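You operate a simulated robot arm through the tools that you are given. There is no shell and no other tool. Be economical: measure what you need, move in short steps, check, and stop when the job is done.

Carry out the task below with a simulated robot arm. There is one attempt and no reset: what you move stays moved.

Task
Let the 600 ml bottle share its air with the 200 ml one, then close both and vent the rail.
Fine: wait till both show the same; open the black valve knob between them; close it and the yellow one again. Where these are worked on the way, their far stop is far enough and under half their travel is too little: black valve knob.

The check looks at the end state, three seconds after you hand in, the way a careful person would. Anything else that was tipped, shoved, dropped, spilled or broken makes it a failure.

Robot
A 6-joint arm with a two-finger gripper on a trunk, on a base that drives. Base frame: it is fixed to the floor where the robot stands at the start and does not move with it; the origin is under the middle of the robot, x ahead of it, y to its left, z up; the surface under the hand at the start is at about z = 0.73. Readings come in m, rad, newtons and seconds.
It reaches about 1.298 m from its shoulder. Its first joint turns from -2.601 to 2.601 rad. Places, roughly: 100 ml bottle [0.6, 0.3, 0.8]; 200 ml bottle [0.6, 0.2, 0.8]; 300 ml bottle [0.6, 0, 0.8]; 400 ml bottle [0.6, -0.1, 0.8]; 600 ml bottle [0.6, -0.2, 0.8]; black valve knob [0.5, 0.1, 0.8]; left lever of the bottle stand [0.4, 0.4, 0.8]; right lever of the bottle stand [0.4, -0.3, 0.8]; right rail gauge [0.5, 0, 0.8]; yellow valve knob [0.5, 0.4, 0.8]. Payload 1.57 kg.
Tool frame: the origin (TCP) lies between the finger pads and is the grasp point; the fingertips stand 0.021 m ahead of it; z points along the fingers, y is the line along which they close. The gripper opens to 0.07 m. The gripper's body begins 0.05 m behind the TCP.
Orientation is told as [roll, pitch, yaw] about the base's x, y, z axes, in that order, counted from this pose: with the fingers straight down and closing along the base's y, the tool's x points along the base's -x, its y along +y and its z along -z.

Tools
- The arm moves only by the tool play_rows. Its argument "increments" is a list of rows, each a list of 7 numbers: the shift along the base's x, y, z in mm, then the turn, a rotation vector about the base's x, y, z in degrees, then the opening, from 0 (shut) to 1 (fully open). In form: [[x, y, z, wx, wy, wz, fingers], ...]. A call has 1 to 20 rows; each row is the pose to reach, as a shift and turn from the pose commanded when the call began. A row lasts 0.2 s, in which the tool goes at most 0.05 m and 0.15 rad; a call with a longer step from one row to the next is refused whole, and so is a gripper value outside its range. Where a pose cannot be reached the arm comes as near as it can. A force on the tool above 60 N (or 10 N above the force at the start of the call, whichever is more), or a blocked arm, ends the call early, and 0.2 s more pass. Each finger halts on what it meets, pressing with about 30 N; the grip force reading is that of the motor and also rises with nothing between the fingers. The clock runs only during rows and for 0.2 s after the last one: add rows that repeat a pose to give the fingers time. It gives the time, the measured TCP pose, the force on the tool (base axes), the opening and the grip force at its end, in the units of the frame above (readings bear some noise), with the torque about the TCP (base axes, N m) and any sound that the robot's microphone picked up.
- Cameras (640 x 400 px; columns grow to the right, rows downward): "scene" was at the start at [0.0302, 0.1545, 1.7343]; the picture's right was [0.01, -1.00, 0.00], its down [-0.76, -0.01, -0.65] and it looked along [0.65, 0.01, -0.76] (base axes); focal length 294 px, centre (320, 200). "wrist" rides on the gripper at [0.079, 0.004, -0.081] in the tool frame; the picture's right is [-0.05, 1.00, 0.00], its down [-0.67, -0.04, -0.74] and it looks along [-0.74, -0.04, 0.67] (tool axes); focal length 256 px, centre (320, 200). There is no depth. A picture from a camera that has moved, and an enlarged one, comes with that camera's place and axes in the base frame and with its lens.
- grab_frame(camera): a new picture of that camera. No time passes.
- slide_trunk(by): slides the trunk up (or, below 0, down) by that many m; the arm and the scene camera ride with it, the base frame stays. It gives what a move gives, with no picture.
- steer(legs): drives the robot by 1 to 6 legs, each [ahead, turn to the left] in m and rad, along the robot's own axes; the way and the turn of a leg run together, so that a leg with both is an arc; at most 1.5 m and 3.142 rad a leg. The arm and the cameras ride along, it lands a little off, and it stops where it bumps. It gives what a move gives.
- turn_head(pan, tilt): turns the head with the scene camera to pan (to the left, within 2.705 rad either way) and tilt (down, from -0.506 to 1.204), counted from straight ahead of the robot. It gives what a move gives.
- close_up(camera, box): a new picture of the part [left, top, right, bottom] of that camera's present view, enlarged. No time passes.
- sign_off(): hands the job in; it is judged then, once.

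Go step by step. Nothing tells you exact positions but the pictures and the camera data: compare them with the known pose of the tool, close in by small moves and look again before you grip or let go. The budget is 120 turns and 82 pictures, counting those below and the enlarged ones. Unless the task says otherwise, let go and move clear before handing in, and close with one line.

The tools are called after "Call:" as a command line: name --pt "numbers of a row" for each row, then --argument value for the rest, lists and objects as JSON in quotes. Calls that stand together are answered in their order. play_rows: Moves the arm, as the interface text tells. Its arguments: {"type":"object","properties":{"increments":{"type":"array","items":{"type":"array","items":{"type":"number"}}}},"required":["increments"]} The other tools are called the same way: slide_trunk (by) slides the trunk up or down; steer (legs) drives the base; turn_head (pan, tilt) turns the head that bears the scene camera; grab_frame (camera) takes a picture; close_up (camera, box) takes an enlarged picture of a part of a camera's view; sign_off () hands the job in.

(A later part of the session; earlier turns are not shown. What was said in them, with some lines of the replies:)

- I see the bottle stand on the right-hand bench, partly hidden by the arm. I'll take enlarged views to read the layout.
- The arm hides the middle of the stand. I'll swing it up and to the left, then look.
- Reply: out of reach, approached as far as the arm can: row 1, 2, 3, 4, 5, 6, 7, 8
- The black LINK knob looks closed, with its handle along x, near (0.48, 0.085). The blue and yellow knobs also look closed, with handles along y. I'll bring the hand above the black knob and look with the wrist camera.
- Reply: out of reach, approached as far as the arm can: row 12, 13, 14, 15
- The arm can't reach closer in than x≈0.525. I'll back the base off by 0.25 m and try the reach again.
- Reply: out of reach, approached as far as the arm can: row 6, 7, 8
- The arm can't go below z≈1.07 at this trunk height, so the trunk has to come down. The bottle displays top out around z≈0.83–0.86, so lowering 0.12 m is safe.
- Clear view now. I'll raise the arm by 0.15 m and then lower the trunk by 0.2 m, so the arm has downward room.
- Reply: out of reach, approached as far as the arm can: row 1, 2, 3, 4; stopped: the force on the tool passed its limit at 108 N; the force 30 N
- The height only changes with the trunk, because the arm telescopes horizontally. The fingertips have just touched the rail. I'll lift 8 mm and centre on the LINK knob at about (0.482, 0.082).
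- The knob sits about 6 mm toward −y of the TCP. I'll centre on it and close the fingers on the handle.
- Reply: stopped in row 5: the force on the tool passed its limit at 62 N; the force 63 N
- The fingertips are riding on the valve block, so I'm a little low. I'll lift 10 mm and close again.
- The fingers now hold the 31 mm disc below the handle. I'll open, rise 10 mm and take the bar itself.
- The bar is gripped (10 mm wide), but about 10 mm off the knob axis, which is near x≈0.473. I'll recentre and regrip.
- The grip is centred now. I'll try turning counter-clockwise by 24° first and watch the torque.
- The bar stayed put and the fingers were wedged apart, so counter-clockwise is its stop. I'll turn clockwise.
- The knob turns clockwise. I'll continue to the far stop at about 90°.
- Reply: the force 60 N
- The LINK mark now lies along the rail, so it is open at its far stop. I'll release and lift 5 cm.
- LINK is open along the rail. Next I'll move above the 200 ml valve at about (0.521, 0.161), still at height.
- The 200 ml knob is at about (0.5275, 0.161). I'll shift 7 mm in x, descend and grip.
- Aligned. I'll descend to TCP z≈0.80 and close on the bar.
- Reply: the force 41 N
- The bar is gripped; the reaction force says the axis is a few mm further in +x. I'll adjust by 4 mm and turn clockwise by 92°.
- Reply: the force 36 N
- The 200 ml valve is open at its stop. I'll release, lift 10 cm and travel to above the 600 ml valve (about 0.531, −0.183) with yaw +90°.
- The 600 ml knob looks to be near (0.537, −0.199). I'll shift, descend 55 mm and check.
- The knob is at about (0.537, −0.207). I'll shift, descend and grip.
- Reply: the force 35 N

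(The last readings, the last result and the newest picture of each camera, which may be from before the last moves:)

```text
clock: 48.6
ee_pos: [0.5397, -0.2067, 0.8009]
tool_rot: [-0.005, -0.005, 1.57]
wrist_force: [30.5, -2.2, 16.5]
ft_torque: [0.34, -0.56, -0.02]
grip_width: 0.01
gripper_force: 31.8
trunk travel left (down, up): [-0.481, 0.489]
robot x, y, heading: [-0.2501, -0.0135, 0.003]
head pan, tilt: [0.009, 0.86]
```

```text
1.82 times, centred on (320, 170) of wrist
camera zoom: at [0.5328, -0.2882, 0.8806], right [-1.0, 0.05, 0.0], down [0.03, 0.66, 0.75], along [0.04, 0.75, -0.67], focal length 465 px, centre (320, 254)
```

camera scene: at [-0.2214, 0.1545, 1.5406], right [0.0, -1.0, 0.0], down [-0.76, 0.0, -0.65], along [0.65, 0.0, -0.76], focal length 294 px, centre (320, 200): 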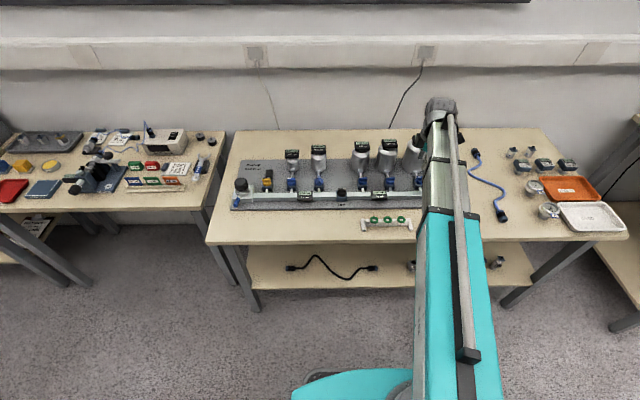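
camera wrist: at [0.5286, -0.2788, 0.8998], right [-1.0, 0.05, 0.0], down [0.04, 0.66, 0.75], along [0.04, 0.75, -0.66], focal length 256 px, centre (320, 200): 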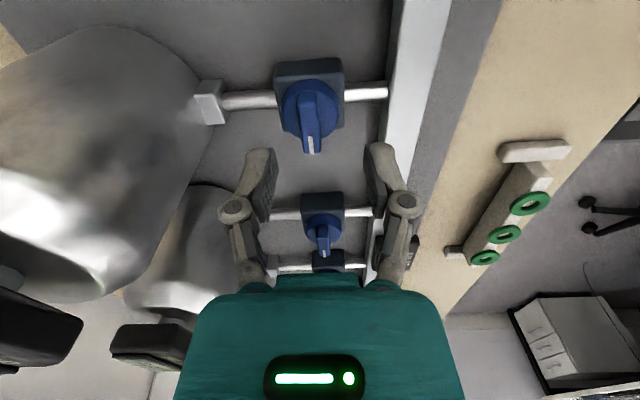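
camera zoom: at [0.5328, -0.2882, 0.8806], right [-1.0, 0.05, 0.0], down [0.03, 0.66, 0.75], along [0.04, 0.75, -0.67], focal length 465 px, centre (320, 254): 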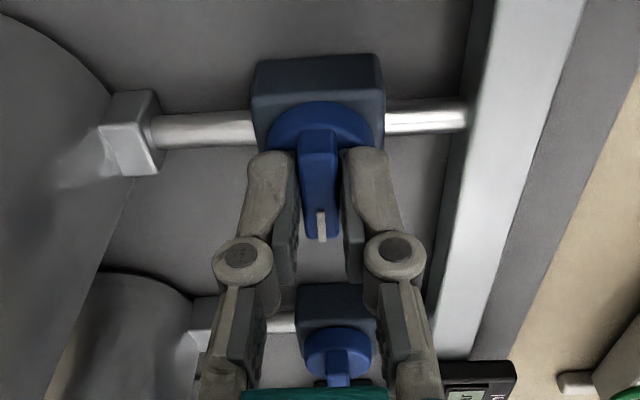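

Good grip. I'll turn it clockwise by 92°.

Call:
play_rows --pt "4 0 0 0 0 0 0" --pt "4 -1 0 0 0 -8 0" --pt "4 -2 0 0 0 -16 0" --pt "4 -2 0 0 0 -24 0" --pt "4 -2 0 0 0 -32 0" --pt "4 -2 0 0 0 -40 0" --pt "4 -2 0 0 0 -48 0" --pt "4 -2 0 0 0 -56 0" --pt "4 -2 0 0 0 -64 0" --pt "4 -2 0 0 0 -72 0" --pt "4 -2 0 0 0 -80 0" --pt "4 -2 0 0 0 -87 0" --pt "4 -2 0 0 0 -92 0" --pt "4 -2 0 0 0 -92 0"

Call:
grab_frame --camera "wrist"

Call:
close_up --camera "scene" --box '[225, 120, 425, 220]'

```text
clock: 51.6
ee_pos: [0.5395, -0.2065, 0.8002]
tool_rot: [0.004, 0.001, -0.037]
wrist_force: [-17.4, 33.4, -3.0]
ft_torque: [0.53, 1.08, 0.53]
grip_width: 0.0104
gripper_force: 31.9
trunk travel left (down, up): [-0.481, 0.489]
robot x, y, heading: [-0.2489, -0.0113, -0.005]
head pan, tilt: [0.009, 0.86]
```

```text
50 pictures are left
camera wrist: at [0.4583, -0.2006, 0.8823], right [0.09, 1.0, 0.0], down [0.67, -0.06, 0.74], along [0.74, -0.06, -0.67], focal length 256 px, centre (320, 200)
```

wrist: 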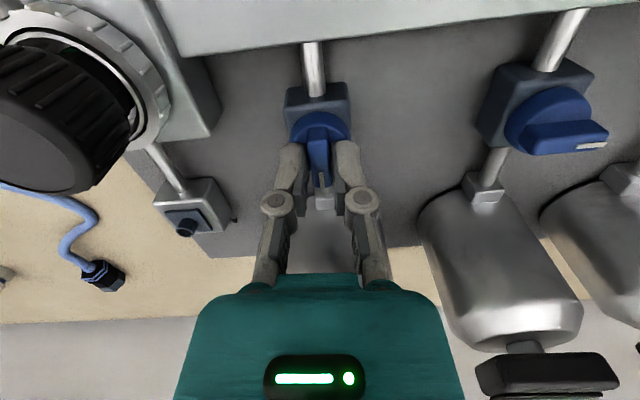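

```text
3.20 times, centred on (325, 170) of scene
camera zoom: at [-0.2226, 0.1574, 1.4614], right [0.01, -1.0, 0.0], down [-0.76, -0.01, -0.65], along [0.65, 0.0, -0.76], focal length 940 px, centre (304, 296)
```

zoom: 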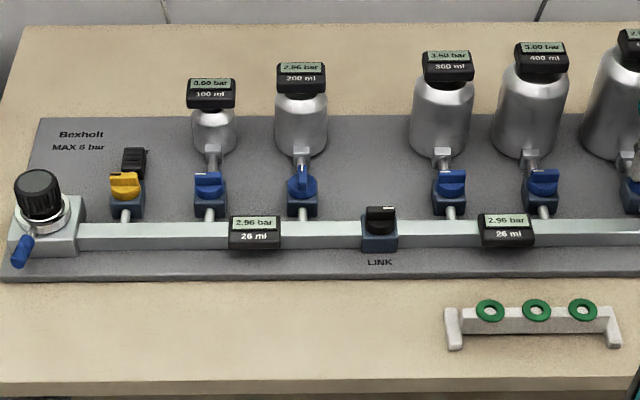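

The rails and the 200 ml bottle already read 2.96 bar. I'll check the 600 ml display before closing.

Call:
close_up --camera "scene" --box '[390, 110, 450, 150]'

Call:
close_up --camera "scene" --box '[280, 120, 380, 200]'

```text
10.00 times, centred on (420, 130) of scene
camera zoom: at [-0.2226, 0.1574, 1.4614], right [0.01, -1.0, 0.0], down [-0.76, -0.01, -0.65], along [0.65, 0.0, -0.76], focal length 2936 px, centre (-680, 900)
```

zoom: 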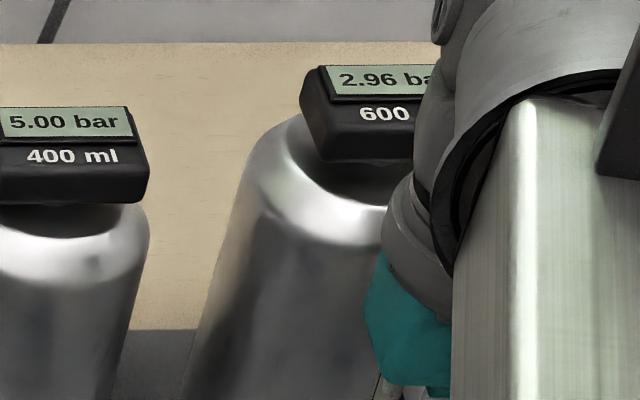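

```text
5.00 times, centred on (330, 160) of scene
camera zoom: at [-0.2226, 0.1574, 1.4614], right [0.01, -1.0, 0.0], down [-0.76, -0.01, -0.65], along [0.65, 0.0, -0.76], focal length 1468 px, centre (270, 400)
```

zoom: 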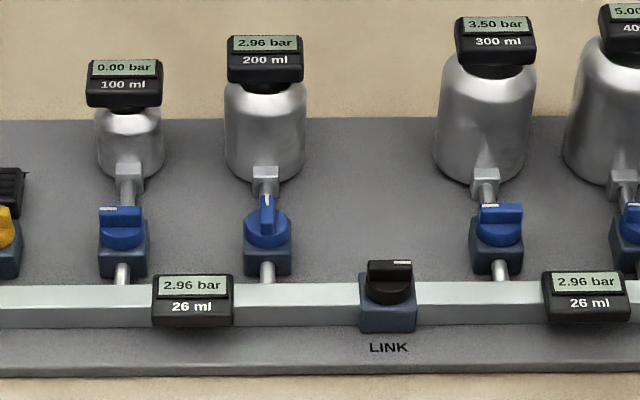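

Everything is equalised at 2.96 bar. I'm still holding the 600 ml knob, so I'll turn it back counter-clockwise to its stop.

Call:
play_rows --pt "0 0 0 0 0 8 0" --pt "0 0 0 0 0 16 0" --pt "0 0 0 0 0 24 0" --pt "0 0 0 0 0 32 0" --pt "0 0 0 0 0 40 0" --pt "0 0 0 0 0 48 0" --pt "0 0 0 0 0 56 0" --pt "0 0 0 0 0 64 0" --pt "0 0 0 0 0 72 0" --pt "0 0 0 0 0 80 0" --pt "0 0 0 0 0 88 0" --pt "0 0 0 0 0 95 0" --pt "0 0 0 0 0 95 0"

Call:
play_rows --pt "0 0 0 0 0 0 0.3" --pt "0 0 0 0 0 0 0.6" --pt "0 0 0 0 0 0 0.6"

Call:
close_up --camera "wrist" --box '[160, 60, 480, 280]'

```text
clock: 54.4
ee_pos: [0.5389, -0.2083, 0.8017]
tool_rot: [0.002, -0.006, 1.625]
wrist_force: [-15.3, 24.7, 0.2]
ft_torque: [0.63, 0.3, -0.51]
grip_width: 0.0102
gripper_force: 32.1
trunk travel left (down, up): [-0.481, 0.489]
robot x, y, heading: [-0.2507, -0.0135, 0.001]
head pan, tilt: [0.009, 0.86]
```

```text
clock: 55.2
ee_pos: [0.5408, -0.2107, 0.7996]
tool_rot: [-0.002, -0.001, 1.622]
wrist_force: [-0.4, 0.0, -0.4]
ft_torque: [0.0, 0.0, -0.01]
grip_width: 0.0419
gripper_force: 0.1
trunk travel left (down, up): [-0.481, 0.489]
robot x, y, heading: [-0.2548, -0.0149, -0.003]
head pan, tilt: [0.009, 0.86]
```

```text
1.82 times, centred on (320, 170) of wrist
camera zoom: at [0.5391, -0.2912, 0.8808], right [-1.0, 0.0, 0.0], down [0.0, 0.67, 0.75], along [0.0, 0.75, -0.67], focal length 465 px, centre (320, 254)
```

zoom: 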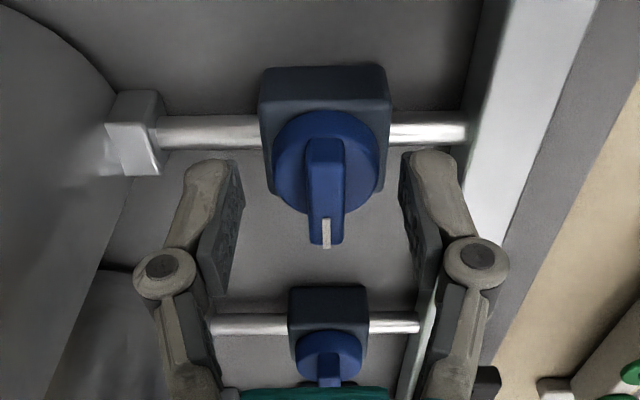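

The 600 ml valve is closed. Now I'll lift and go back to the 200 ml valve at yaw 0.

Call:
slide_trunk --by 0.08

Call:
play_rows --pt "-8 30 0 0 0 -8 0.6" --pt "-8 60 0 0 0 -16 0.6" --pt "-8 90 0 0 0 -24 0.6" --pt "-8 120 0 0 0 -32 0.6" --pt "-8 150 0 0 0 -40 0.6" --pt "-8 180 0 0 0 -48 0.6" --pt "-8 210 0 0 0 -56 0.6" --pt "-8 240 0 0 0 -64 0.6" --pt "-8 270 0 0 0 -72 0.6" --pt "-8 300 0 0 0 -80 0.6" --pt "-8 330 0 0 0 -88 0.6" --pt "-8 373 0 0 0 -93 0.6" --pt "-8 373 0 0 0 -93 0.6"

Call:
slide_trunk --by -0.06

Call:
close_up --camera "wrist" --box '[160, 60, 480, 280]'

```text
clock: 56.4
ee_pos: [0.5405, -0.2092, 0.8793]
tool_rot: [0.0, -0.004, 1.624]
wrist_force: [0.7, 0.2, 0.9]
ft_torque: [-0.01, 0.01, -0.01]
grip_width: 0.0421
gripper_force: 0.1
trunk travel left (down, up): [-0.561, 0.409]
robot x, y, heading: [-0.2517, -0.0101, -0.006]
head pan, tilt: [0.009, 0.86]
```

```text
clock: 59.2
ee_pos: [0.5329, 0.1644, 0.8793]
tool_rot: [-0.001, -0.004, -0.002]
wrist_force: [0.3, 0.2, 0.7]
ft_torque: [0.02, -0.03, 0.03]
grip_width: 0.0421
gripper_force: 0.0
trunk travel left (down, up): [-0.561, 0.409]
robot x, y, heading: [-0.2492, -0.0135, -0.003]
head pan, tilt: [0.009, 0.86]
```

```text
clock: 60.2
ee_pos: [0.5317, 0.1634, 0.8212]
tool_rot: [0.0, -0.003, 0.001]
wrist_force: [-0.5, -0.4, -0.1]
ft_torque: [0.03, -0.01, 0.0]
grip_width: 0.0421
gripper_force: 0.0
trunk travel left (down, up): [-0.501, 0.469]
robot x, y, heading: [-0.25, -0.0139, -0.003]
head pan, tilt: [0.009, 0.86]
```

```text
1.82 times, centred on (320, 170) of wrist
camera zoom: at [0.4514, 0.1666, 0.9008], right [0.05, 1.0, 0.0], down [0.66, -0.04, 0.75], along [0.75, -0.04, -0.66], focal length 465 px, centre (320, 254)
```

zoom: 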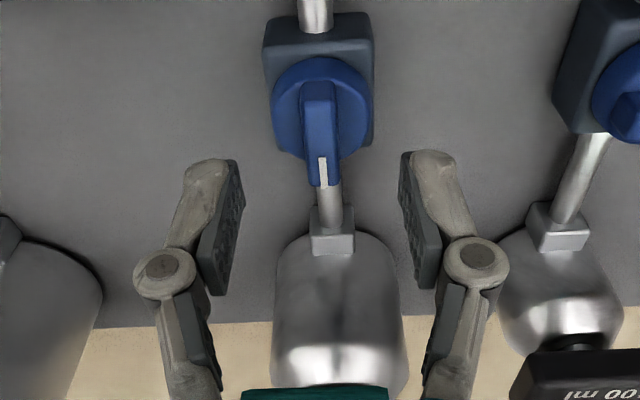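

Aligned. I'll descend, grip and turn the 200 ml knob counter-clockwise to closed.

Call:
slide_trunk --by -0.021

Call:
play_rows --pt "0 0 0 0 0 0 0.4" --pt "0 0 0 0 0 0 0.2" --pt "0 0 0 0 0 0 0" --pt "0 0 0 0 0 0 0" --pt "0 0 0 0 0 0 0"

Call:
close_up --camera "wrist" --box '[160, 60, 480, 280]'

```text
clock: 60.9
ee_pos: [0.5321, 0.1641, 0.7983]
tool_rot: [0.002, -0.004, 0.001]
wrist_force: [0.0, 0.1, 0.2]
ft_torque: [0.01, -0.02, 0.01]
grip_width: 0.042
gripper_force: 0.1
trunk travel left (down, up): [-0.48, 0.49]
robot x, y, heading: [-0.2501, -0.0162, -0.001]
head pan, tilt: [0.009, 0.86]
```

```text
clock: 62.1
ee_pos: [0.5317, 0.1642, 0.7999]
tool_rot: [0.001, -0.003, 0.0]
wrist_force: [0.6, 5.0, 6.2]
ft_torque: [0.11, 0.0, 0.45]
grip_width: 0.0098
gripper_force: 32.3
trunk travel left (down, up): [-0.48, 0.49]
robot x, y, heading: [-0.2488, -0.0143, -0.004]
head pan, tilt: [0.009, 0.86]
```

```text
1.82 times, centred on (320, 170) of wrist
camera zoom: at [0.4512, 0.167, 0.8801], right [0.05, 1.0, 0.0], down [0.66, -0.04, 0.75], along [0.75, -0.04, -0.66], focal length 465 px, centre (320, 254)
```

zoom: 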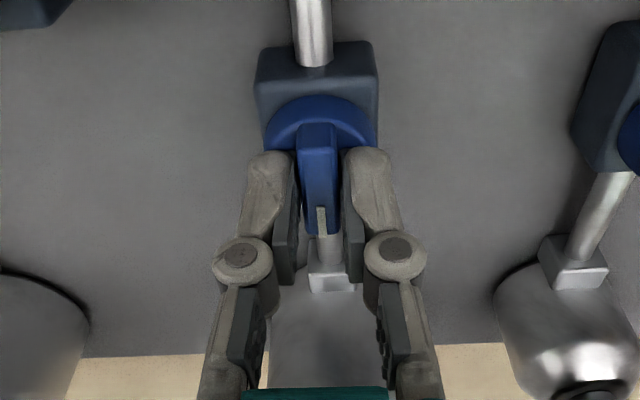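

Call:
play_rows --pt "0 0 0 0 0 8 0" --pt "0 0 0 0 0 16 0" --pt "0 0 0 0 0 24 0" --pt "0 0 0 0 0 32 0" --pt "0 0 0 0 0 40 0" --pt "0 0 0 0 0 48 0" --pt "0 0 0 0 0 56 0" --pt "0 0 0 0 0 64 0" --pt "0 0 0 0 0 72 0" --pt "0 0 0 0 0 80 0" --pt "0 0 0 0 0 88 0" --pt "0 0 0 0 0 93 0" --pt "0 0 0 0 0 93 0"

Call:
play_rows --pt "0 0 0 0 0 0 0.3" --pt "0 0 0 0 0 0 0.6" --pt "0 0 0 0 0 0 0.6"

Call:
slide_trunk --by 0.07

Call:
grab_frame --camera "wrist"

```text
clock: 64.9
ee_pos: [0.5321, 0.1643, 0.7992]
tool_rot: [0.001, -0.003, 1.624]
wrist_force: [-7.2, 18.0, 1.0]
ft_torque: [0.14, 0.17, -0.52]
grip_width: 0.0103
gripper_force: 32.2
trunk travel left (down, up): [-0.48, 0.49]
robot x, y, heading: [-0.2497, -0.0119, -0.007]
head pan, tilt: [0.009, 0.86]
```

```text
clock: 65.7
ee_pos: [0.5321, 0.1631, 0.7985]
tool_rot: [0.0, -0.003, 1.622]
wrist_force: [-0.1, -0.8, -0.1]
ft_torque: [-0.02, 0.0, -0.02]
grip_width: 0.0421
gripper_force: 0.1
trunk travel left (down, up): [-0.48, 0.49]
robot x, y, heading: [-0.2571, -0.01, -0.004]
head pan, tilt: [0.009, 0.86]
```

```text
clock: 66.8
ee_pos: [0.5309, 0.1629, 0.8696]
tool_rot: [0.001, -0.005, 1.62]
wrist_force: [0.1, 0.0, 0.2]
ft_torque: [-0.01, 0.0, -0.01]
grip_width: 0.0417
gripper_force: 0.1
trunk travel left (down, up): [-0.55, 0.42]
robot x, y, heading: [-0.2503, -0.017, -0.005]
head pan, tilt: [0.009, 0.86]
```

```text
43 pictures are left
camera wrist: at [0.531, 0.082, 0.9497], right [-1.0, 0.0, 0.0], down [0.0, 0.66, 0.75], along [0.0, 0.75, -0.66], focal length 256 px, centre (320, 200)
```

wrist: 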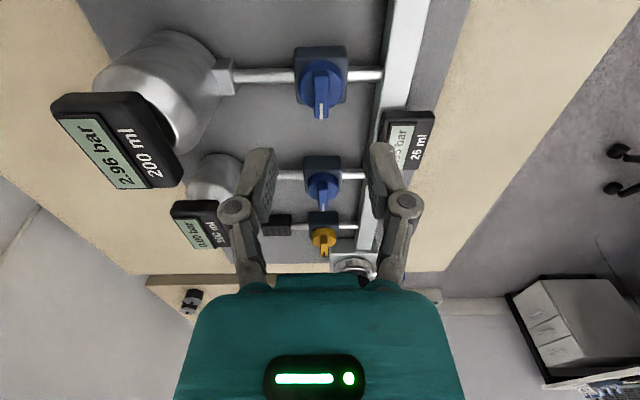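

The 200 ml bottle is closed and holding 2.96 bar. Next is the yellow vent at roughly (0.53, 0.34).

Call:
play_rows --pt "0 40 0 0 0 -2 0.6" --pt "0 80 0 0 0 -3 0.6" --pt "0 120 0 0 0 -3 0.6" --pt "0 172 0 0 0 -3 0.6"

Call:
grab_frame --camera "wrist"

```text
refused: row 4 steps farther than a row can; nothing moved
```

```text
42 pictures are left
camera wrist: at [0.531, 0.082, 0.9497], right [-1.0, 0.0, 0.0], down [0.0, 0.66, 0.75], along [0.0, 0.75, -0.66], focal length 256 px, centre (320, 200)
```

wrist: 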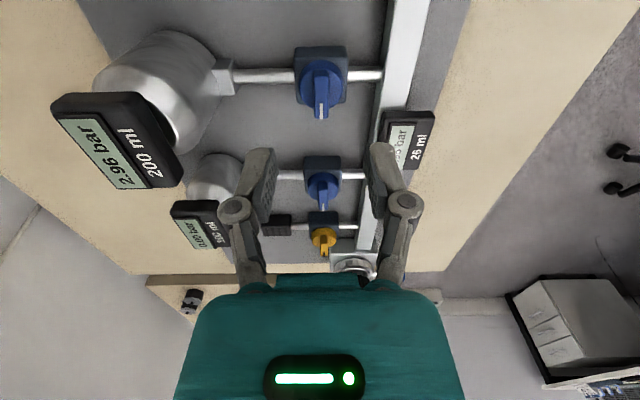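

The move was refused because its last row was too long. I'll resend it with smaller steps.

Call:
play_rows --pt "0 40 0 0 0 -2 0.6" --pt "0 80 0 0 0 -3 0.6" --pt "0 125 0 0 0 -3 0.6" --pt "0 172 0 0 0 -3 0.6" --pt "0 172 0 0 0 -3 0.6"

Call:
grab_frame --camera "wrist"

```text
clock: 68.0
ee_pos: [0.5326, 0.336, 0.8684]
tool_rot: [0.001, -0.003, 1.568]
wrist_force: [0.6, -0.1, 0.1]
ft_torque: [-0.03, 0.0, -0.02]
grip_width: 0.042
gripper_force: 0.0
trunk travel left (down, up): [-0.55, 0.42]
robot x, y, heading: [-0.2551, -0.0098, -0.002]
head pan, tilt: [0.009, 0.86]
```

```text
41 pictures are left
camera wrist: at [0.5269, 0.2551, 0.9497], right [-1.0, 0.05, 0.0], down [0.04, 0.66, 0.75], along [0.04, 0.75, -0.67], focal length 256 px, centre (320, 200)
```

wrist: 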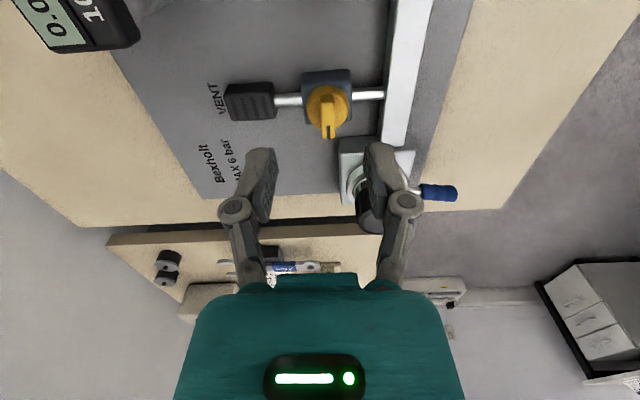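

The yellow knob is at about (0.526, 0.349). I'll shift, descend 50 mm and check, keeping an eye on the regulator next to it.

Call:
play_rows --pt "-6 12 0 0 0 0 0.6" --pt "-6 12 0 0 0 0 0.6"

Call:
slide_trunk --by -0.05

Call:
grab_frame --camera "wrist"

```text
clock: 68.6
ee_pos: [0.5271, 0.347, 0.8699]
tool_rot: [-0.001, -0.003, 1.569]
wrist_force: [0.6, -0.4, -0.4]
ft_torque: [0.02, -0.03, -0.01]
grip_width: 0.0422
gripper_force: 0.1
trunk travel left (down, up): [-0.55, 0.42]
robot x, y, heading: [-0.2509, -0.0125, -0.005]
head pan, tilt: [0.009, 0.86]
```

```text
clock: 69.5
ee_pos: [0.5266, 0.3466, 0.819]
tool_rot: [0.001, -0.004, 1.571]
wrist_force: [-0.6, -0.5, -0.6]
ft_torque: [-0.02, 0.03, -0.03]
grip_width: 0.042
gripper_force: 0.0
trunk travel left (down, up): [-0.5, 0.47]
robot x, y, heading: [-0.2508, -0.0135, -0.005]
head pan, tilt: [0.009, 0.86]
```

```text
40 pictures are left
camera wrist: at [0.5208, 0.266, 0.8998], right [-1.0, 0.05, 0.0], down [0.04, 0.66, 0.75], along [0.04, 0.75, -0.66], focal length 256 px, centre (320, 200)
```

wrist: 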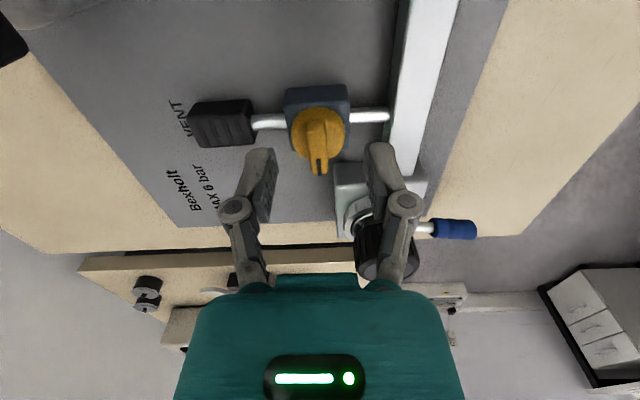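

Call:
play_rows --pt "2 5 0 0 0 0 0.6" --pt "2 5 0 0 0 0 0.6"

Call:
slide_trunk --by -0.019

Call:
play_rows --pt "0 0 0 0 0 0 0.4" --pt "0 0 0 0 0 0 0.2" --pt "0 0 0 0 0 0 0" --pt "0 0 0 0 0 0 0" --pt "0 0 0 0 0 0 0"

Call:
close_up --camera "wrist" --box '[160, 60, 480, 280]'

Call:
grab_frame --camera "scene"

```text
clock: 70.1
ee_pos: [0.5285, 0.3529, 0.8186]
tool_rot: [0.0, -0.003, 1.569]
wrist_force: [-0.1, 0.1, 0.5]
ft_torque: [0.01, 0.0, -0.03]
grip_width: 0.0419
gripper_force: 0.1
trunk travel left (down, up): [-0.5, 0.47]
robot x, y, heading: [-0.2543, -0.0128, -0.001]
head pan, tilt: [0.009, 0.86]
```

```text
clock: 70.7
ee_pos: [0.5274, 0.3523, 0.7999]
tool_rot: [0.0, -0.003, 1.571]
wrist_force: [0.3, 0.0, 0.8]
ft_torque: [0.04, 0.01, -0.01]
grip_width: 0.0421
gripper_force: 0.0
trunk travel left (down, up): [-0.481, 0.489]
robot x, y, heading: [-0.2531, -0.0123, -0.002]
head pan, tilt: [0.009, 0.86]
```

```text
clock: 71.9
ee_pos: [0.527, 0.3518, 0.8002]
tool_rot: [0.001, -0.003, 1.571]
wrist_force: [-1.5, -0.3, -0.4]
ft_torque: [-0.17, 0.03, 0.02]
grip_width: 0.0099
gripper_force: 31.3
trunk travel left (down, up): [-0.481, 0.489]
robot x, y, heading: [-0.2497, -0.0148, -0.006]
head pan, tilt: [0.009, 0.86]
```

```text
1.82 times, centred on (320, 170) of wrist
camera zoom: at [0.5223, 0.2713, 0.8808], right [-1.0, 0.05, 0.0], down [0.04, 0.66, 0.75], along [0.04, 0.75, -0.67], focal length 465 px, centre (320, 254)
```

zoom: 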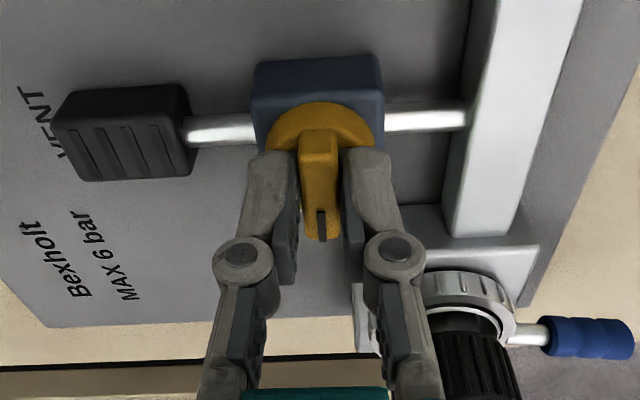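

```text
38 pictures are left
camera scene: at [-0.2215, 0.1548, 1.4615], right [0.0, -1.0, 0.0], down [-0.76, 0.0, -0.65], along [0.65, 0.0, -0.76], focal length 294 px, centre (320, 200)
```

scene: 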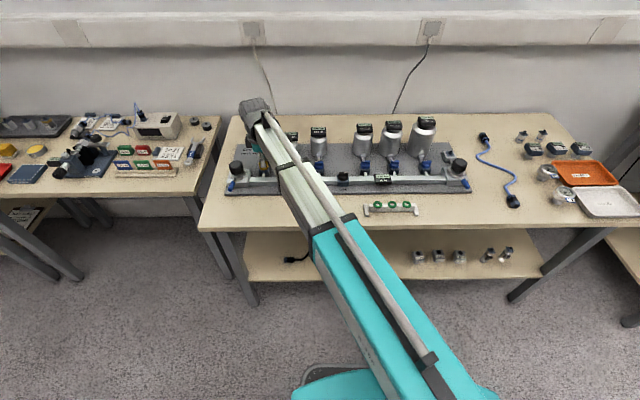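

Good grip on the yellow bar. I'll turn it clockwise to open the vent.

Call:
play_rows --pt "0 0 0 0 0 -8 0" --pt "0 0 0 0 0 -16 0" --pt "0 0 0 0 0 -24 0" --pt "0 0 0 0 0 -32 0" --pt "0 0 0 0 0 -40 0" --pt "0 0 0 0 0 -48 0" --pt "0 0 0 0 0 -56 0" --pt "0 0 0 0 0 -64 0" --pt "0 0 0 0 0 -72 0" --pt "0 0 0 0 0 -80 0" --pt "0 0 0 0 0 -87 0" --pt "0 0 0 0 0 -91 0" --pt "0 0 0 0 0 -91 0"

Call:
grab_frame --camera "wrist"

Call:
close_up --camera "scene" --box '[300, 115, 480, 215]'

```text
clock: 74.7
ee_pos: [0.5265, 0.3537, 0.8006]
tool_rot: [0.002, -0.002, -0.02]
wrist_force: [-22.3, 16.6, -5.9]
ft_torque: [0.27, 0.39, 0.53]
grip_width: 0.0104
gripper_force: 32.1
trunk travel left (down, up): [-0.481, 0.489]
robot x, y, heading: [-0.2494, -0.0109, -0.006]
head pan, tilt: [0.009, 0.86]
```

```text
37 pictures are left
camera wrist: at [0.4462, 0.3582, 0.8812], right [0.07, 1.0, 0.0], down [0.66, -0.05, 0.75], along [0.74, -0.05, -0.67], focal length 256 px, centre (320, 200)
```

wrist: 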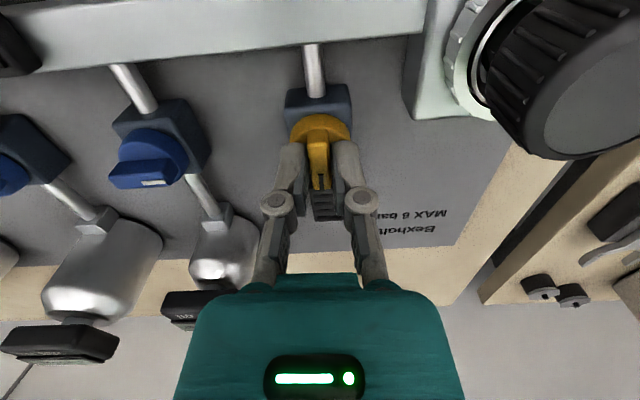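

```text
3.56 times, centred on (390, 165) of scene
camera zoom: at [-0.2229, 0.1565, 1.4614], right [0.01, -1.0, 0.0], down [-0.76, 0.0, -0.65], along [0.65, 0.0, -0.76], focal length 1044 px, centre (71, 324)
```

zoom: 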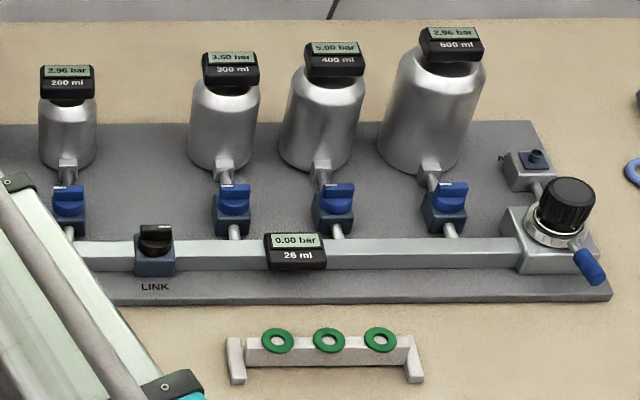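

The rail reads 0.00 and both bottles hold 2.96 bar. I'll dwell a moment, then turn the vent closed again counter-clockwise.

Call:
play_rows --pt "0 0 0 0 0 0 0" --pt "0 0 0 0 0 0 0" --pt "0 0 0 0 0 0 0" --pt "0 0 0 0 0 0 0" --pt "0 0 0 0 0 8 0" --pt "0 0 0 0 0 16 0" --pt "0 0 0 0 0 24 0" --pt "0 0 0 0 0 32 0" --pt "0 0 0 0 0 40 0" --pt "0 0 0 0 0 48 0" --pt "0 0 0 0 0 56 0" --pt "0 0 0 0 0 64 0" --pt "0 0 0 0 0 72 0" --pt "0 0 0 0 0 80 0" --pt "0 0 0 0 0 88 0" --pt "0 0 0 0 0 94 0" --pt "0 0 0 0 0 94 0"

Call:
play_rows --pt "0 0 0 0 0 0 0.3" --pt "0 0 0 0 0 0 0.6" --pt "0 0 0 0 0 0 0.6"

Call:
slide_trunk --by 0.07

Call:
grab_frame --camera "wrist"

```text
clock: 78.3
ee_pos: [0.529, 0.3527, 0.801]
tool_rot: [-0.001, -0.003, 1.624]
wrist_force: [-1.4, 16.6, 8.3]
ft_torque: [0.86, 0.01, -0.48]
grip_width: 0.0103
gripper_force: 32.2
trunk travel left (down, up): [-0.481, 0.489]
robot x, y, heading: [-0.25, -0.0132, -0.003]
head pan, tilt: [0.009, 0.86]
```

```text
clock: 79.1
ee_pos: [0.5272, 0.3521, 0.8007]
tool_rot: [0.0, -0.004, 1.623]
wrist_force: [-0.1, 0.0, 0.7]
ft_torque: [0.01, 0.0, 0.03]
grip_width: 0.0417
gripper_force: 0.1
trunk travel left (down, up): [-0.481, 0.489]
robot x, y, heading: [-0.2556, -0.0136, -0.007]
head pan, tilt: [0.009, 0.86]
```

```text
clock: 80.2
ee_pos: [0.5274, 0.353, 0.8708]
tool_rot: [0.002, -0.005, 1.622]
wrist_force: [0.4, 0.1, -0.8]
ft_torque: [0.03, 0.01, 0.01]
grip_width: 0.0421
gripper_force: 0.1
trunk travel left (down, up): [-0.551, 0.419]
robot x, y, heading: [-0.2493, -0.0137, -0.004]
head pan, tilt: [0.009, 0.86]
```

```text
35 pictures are left
camera wrist: at [0.5266, 0.2712, 0.9507], right [-1.0, 0.0, 0.0], down [0.0, 0.66, 0.75], along [0.0, 0.75, -0.66], focal length 256 px, centre (320, 200)
```

wrist: 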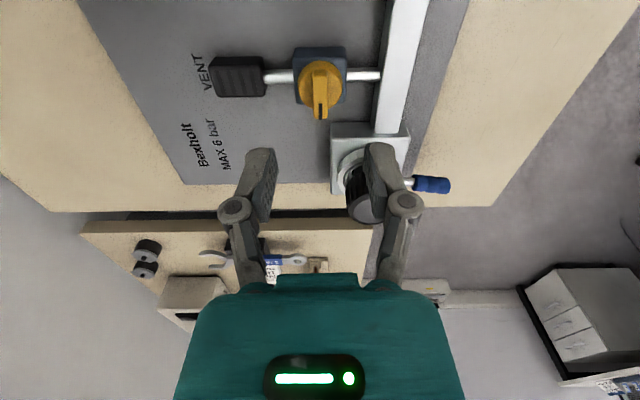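

The vent is closed. Now I'll go back to the LINK knob (0.477, 0.085) with yaw −90°, to turn it back counter-clockwise.

Call:
play_rows --pt "-5 -25 0 0 0 -8 0.6" --pt "-10 -50 0 0 0 -16 0.6" --pt "-15 -75 0 0 0 -24 0.6" --pt "-20 -100 0 0 0 -32 0.6" --pt "-25 -125 0 0 0 -40 0.6" --pt "-30 -150 0 0 0 -48 0.6" --pt "-35 -175 0 0 0 -56 0.6" --pt "-40 -200 0 0 0 -64 0.6" --pt "-45 -225 0 0 0 -72 0.6" --pt "-50 -250 0 0 0 -80 0.6" --pt "-51 -268 0 0 0 -88 0.6" --pt "-51 -268 0 0 0 -93 0.6"

Call:
play_rows --pt "0 0 0 0 0 -8 0.6" --pt "0 0 0 0 0 -16 0.6" --pt "0 0 0 0 0 -24 0.6" --pt "0 0 0 0 0 -32 0.6" --pt "0 0 0 0 0 -40 0.6" --pt "0 0 0 0 0 -48 0.6" --pt "0 0 0 0 0 -56 0.6" --pt "0 0 0 0 0 -64 0.6" --pt "0 0 0 0 0 -72 0.6" --pt "0 0 0 0 0 -80 0.6" --pt "0 0 0 0 0 -87 0.6" --pt "0 0 0 0 0 -90 0.6" --pt "0 0 0 0 0 -90 0.6"

Call:
slide_trunk --by -0.05

Call:
grab_frame --camera "wrist"

```text
clock: 82.8
ee_pos: [0.4746, 0.0846, 0.8707]
tool_rot: [0.001, -0.004, -0.002]
wrist_force: [-0.5, -0.6, -0.1]
ft_torque: [0.0, 0.03, -0.04]
grip_width: 0.0422
gripper_force: 0.0
trunk travel left (down, up): [-0.551, 0.419]
robot x, y, heading: [-0.2517, -0.0152, -0.005]
head pan, tilt: [0.009, 0.86]
```

```text
clock: 85.6
ee_pos: [0.4769, 0.0835, 0.8703]
tool_rot: [0.001, -0.003, -1.572]
wrist_force: [0.0, -0.7, -1.0]
ft_torque: [-0.03, -0.01, 0.03]
grip_width: 0.0421
gripper_force: 0.0
trunk travel left (down, up): [-0.551, 0.419]
robot x, y, heading: [-0.2559, -0.0128, -0.0]
head pan, tilt: [0.009, 0.86]
```

```text
clock: 86.5
ee_pos: [0.4765, 0.0843, 0.8192]
tool_rot: [0.0, -0.004, -1.572]
wrist_force: [0.8, 0.5, 0.1]
ft_torque: [0.02, -0.03, 0.01]
grip_width: 0.0418
gripper_force: 0.1
trunk travel left (down, up): [-0.501, 0.469]
robot x, y, heading: [-0.2551, -0.0146, -0.007]
head pan, tilt: [0.009, 0.86]
```

```text
34 pictures are left
camera wrist: at [0.48, 0.1626, 0.9008], right [1.0, -0.05, 0.0], down [-0.04, -0.66, 0.75], along [-0.04, -0.75, -0.66], focal length 256 px, centre (320, 200)
```

wrist: 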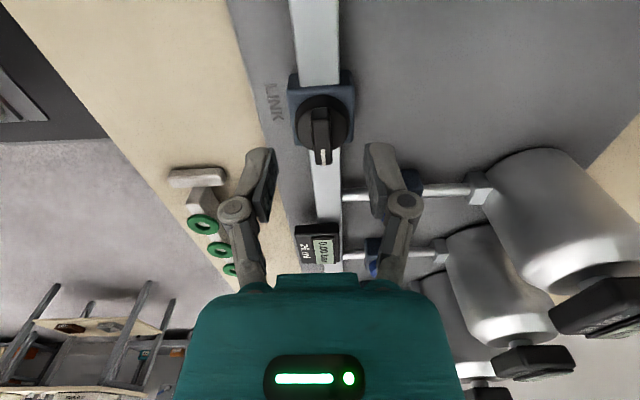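

Aligned. I'll descend, grip and turn the LINK knob counter-clockwise to closed.

Call:
slide_trunk --by -0.019

Call:
play_rows --pt "0 0 0 0 0 0 0.4" --pt "0 0 0 0 0 0 0.2" --pt "0 0 0 0 0 0 0" --pt "0 0 0 0 0 0 0" --pt "0 0 0 0 0 0 0"

Call:
play_rows --pt "0 0 0 0 0 8 0" --pt "0 0 0 0 0 16 0" --pt "0 0 0 0 0 24 0" --pt "0 0 0 0 0 32 0" --pt "0 0 0 0 0 40 0" --pt "0 0 0 0 0 48 0" --pt "0 0 0 0 0 56 0" --pt "0 0 0 0 0 64 0" --pt "0 0 0 0 0 72 0" --pt "0 0 0 0 0 80 0" --pt "0 0 0 0 0 88 0" --pt "0 0 0 0 0 94 0" --pt "0 0 0 0 0 94 0"

Call:
play_rows --pt "0 0 0 0 0 0 0.3" --pt "0 0 0 0 0 0 0.6" --pt "0 0 0 0 0 0 0.6"

Call:
close_up --camera "wrist" --box '[160, 60, 480, 280]'

```text
clock: 87.2
ee_pos: [0.4767, 0.0847, 0.8004]
tool_rot: [-0.001, -0.005, -1.571]
wrist_force: [0.0, 0.5, 0.9]
ft_torque: [0.04, 0.01, 0.01]
grip_width: 0.0422
gripper_force: 0.1
trunk travel left (down, up): [-0.482, 0.488]
robot x, y, heading: [-0.2576, -0.0126, -0.008]
head pan, tilt: [0.009, 0.86]
```

```text
clock: 88.4
ee_pos: [0.4781, 0.0841, 0.802]
tool_rot: [0.002, -0.003, -1.571]
wrist_force: [12.8, 0.5, 8.2]
ft_torque: [-0.07, -0.21, 0.48]
grip_width: 0.01
gripper_force: 32.1
trunk travel left (down, up): [-0.482, 0.488]
robot x, y, heading: [-0.2516, -0.0133, -0.002]
head pan, tilt: [0.009, 0.86]
```

```text
clock: 91.2
ee_pos: [0.4763, 0.0826, 0.8003]
tool_rot: [0.0, -0.004, 0.07]
wrist_force: [3.5, -18.9, 1.6]
ft_torque: [-0.31, -0.56, -0.54]
grip_width: 0.0107
gripper_force: 32.2
trunk travel left (down, up): [-0.482, 0.488]
robot x, y, heading: [-0.2514, -0.0142, -0.005]
head pan, tilt: [0.009, 0.86]
```

```text
clock: 92.0
ee_pos: [0.4779, 0.0856, 0.8015]
tool_rot: [0.0, -0.003, 0.071]
wrist_force: [-0.1, 0.1, -0.4]
ft_torque: [-0.02, 0.01, 0.01]
grip_width: 0.0419
gripper_force: 0.1
trunk travel left (down, up): [-0.482, 0.488]
robot x, y, heading: [-0.25, -0.012, -0.003]
head pan, tilt: [0.009, 0.86]
```

```text
1.82 times, centred on (320, 170) of wrist
camera zoom: at [0.3959, 0.0823, 0.8818], right [-0.02, 1.0, 0.0], down [0.67, 0.01, 0.75], along [0.75, 0.01, -0.67], focal length 465 px, centre (320, 254)
```

zoom: 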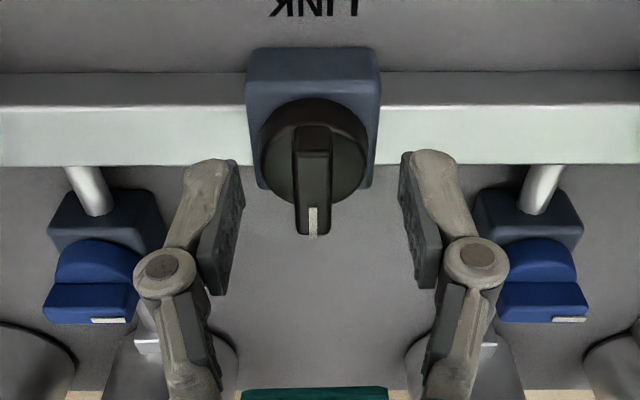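

LINK is closed. I'll lift clear and swing the arm off to the left to inspect the whole stand.

Call:
slide_trunk --by 0.2

Call:
play_rows --pt "0 -45 0 0 0 0 0.6" --pt "0 -90 0 0 0 0 0.6" --pt "0 -135 0 0 0 0 0.6" --pt "0 -180 0 0 0 0 0.6" --pt "0 -225 0 0 0 0 0.6" --pt "0 -270 0 0 0 0 0.6" --pt "0 -315 0 0 0 0 0.6" --pt "0 -360 0 0 0 0 0.6" --pt "0 -405 0 0 0 0 0.6" --pt "0 -450 0 0 0 0 0.6" --pt "0 -495 0 0 0 0 0.6"

Call:
grab_frame --camera "scene"

```text
clock: 94.2
ee_pos: [0.4782, 0.0852, 1.0012]
tool_rot: [0.0, -0.003, 0.068]
wrist_force: [-0.7, -0.5, 0.2]
ft_torque: [0.0, -0.01, 0.01]
grip_width: 0.042
gripper_force: 0.1
trunk travel left (down, up): [-0.682, 0.288]
robot x, y, heading: [-0.2494, -0.0154, -0.006]
head pan, tilt: [0.009, 0.86]
```

```text
clock: 96.6
ee_pos: [0.4759, -0.41, 1.0006]
tool_rot: [-0.001, -0.003, 0.071]
wrist_force: [0.8, 0.1, -0.5]
ft_torque: [-0.02, 0.0, 0.03]
grip_width: 0.0418
gripper_force: 0.1
trunk travel left (down, up): [-0.682, 0.288]
robot x, y, heading: [-0.2561, -0.0161, -0.003]
head pan, tilt: [0.009, 0.86]
```

```text
32 pictures are left
camera scene: at [-0.2213, 0.1546, 1.6625], right [0.0, -1.0, 0.0], down [-0.76, 0.0, -0.65], along [0.65, 0.0, -0.76], focal length 294 px, centre (320, 200)
```

scene: 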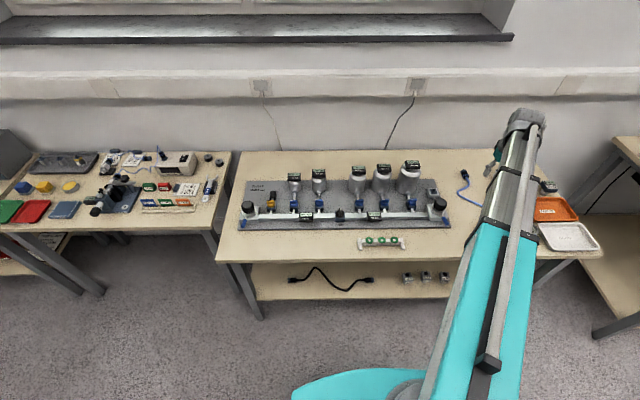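

Call:
close_up --camera "scene" --box '[235, 155, 345, 235]'

Call:
close_up --camera "scene" --box '[335, 150, 460, 235]'

```text
5.00 times, centred on (290, 195) of scene
camera zoom: at [-0.2213, 0.1546, 1.6625], right [0.0, -1.0, 0.0], down [-0.76, 0.0, -0.65], along [0.65, 0.0, -0.76], focal length 1468 px, centre (470, 225)
```

zoom: 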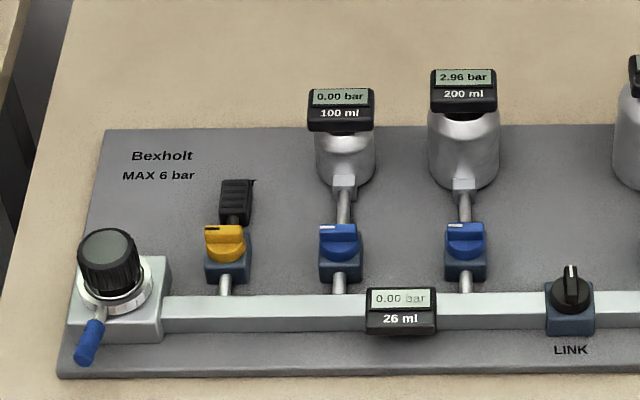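

```text
4.71 times, centred on (398, 192) of scene
camera zoom: at [-0.2213, 0.1546, 1.6625], right [0.0, -1.0, 0.0], down [-0.76, 0.0, -0.65], along [0.65, 0.0, -0.76], focal length 1382 px, centre (-45, 235)
```

zoom: 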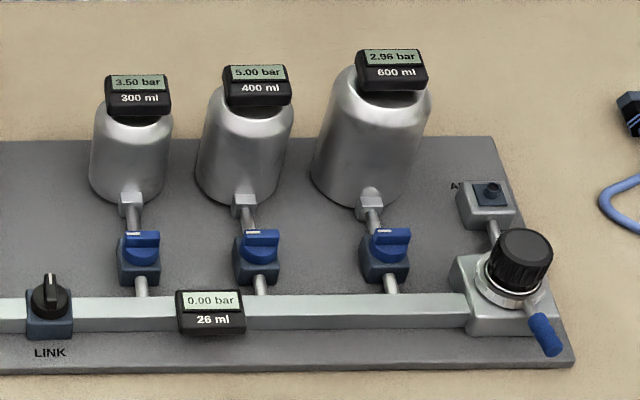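

Both bottles read 2.96 bar, both rail gauges read 0.00, every valve is closed, and the arm is clear of the stand. I'm handing in.

Call:
sign_off

```text
The job is handed in.
```

The 600 ml and 200 ml bottles now share their air at 2.96 bar each. Both are closed, the rail is vented to 0.00 bar, and the black and yellow valves are closed again.
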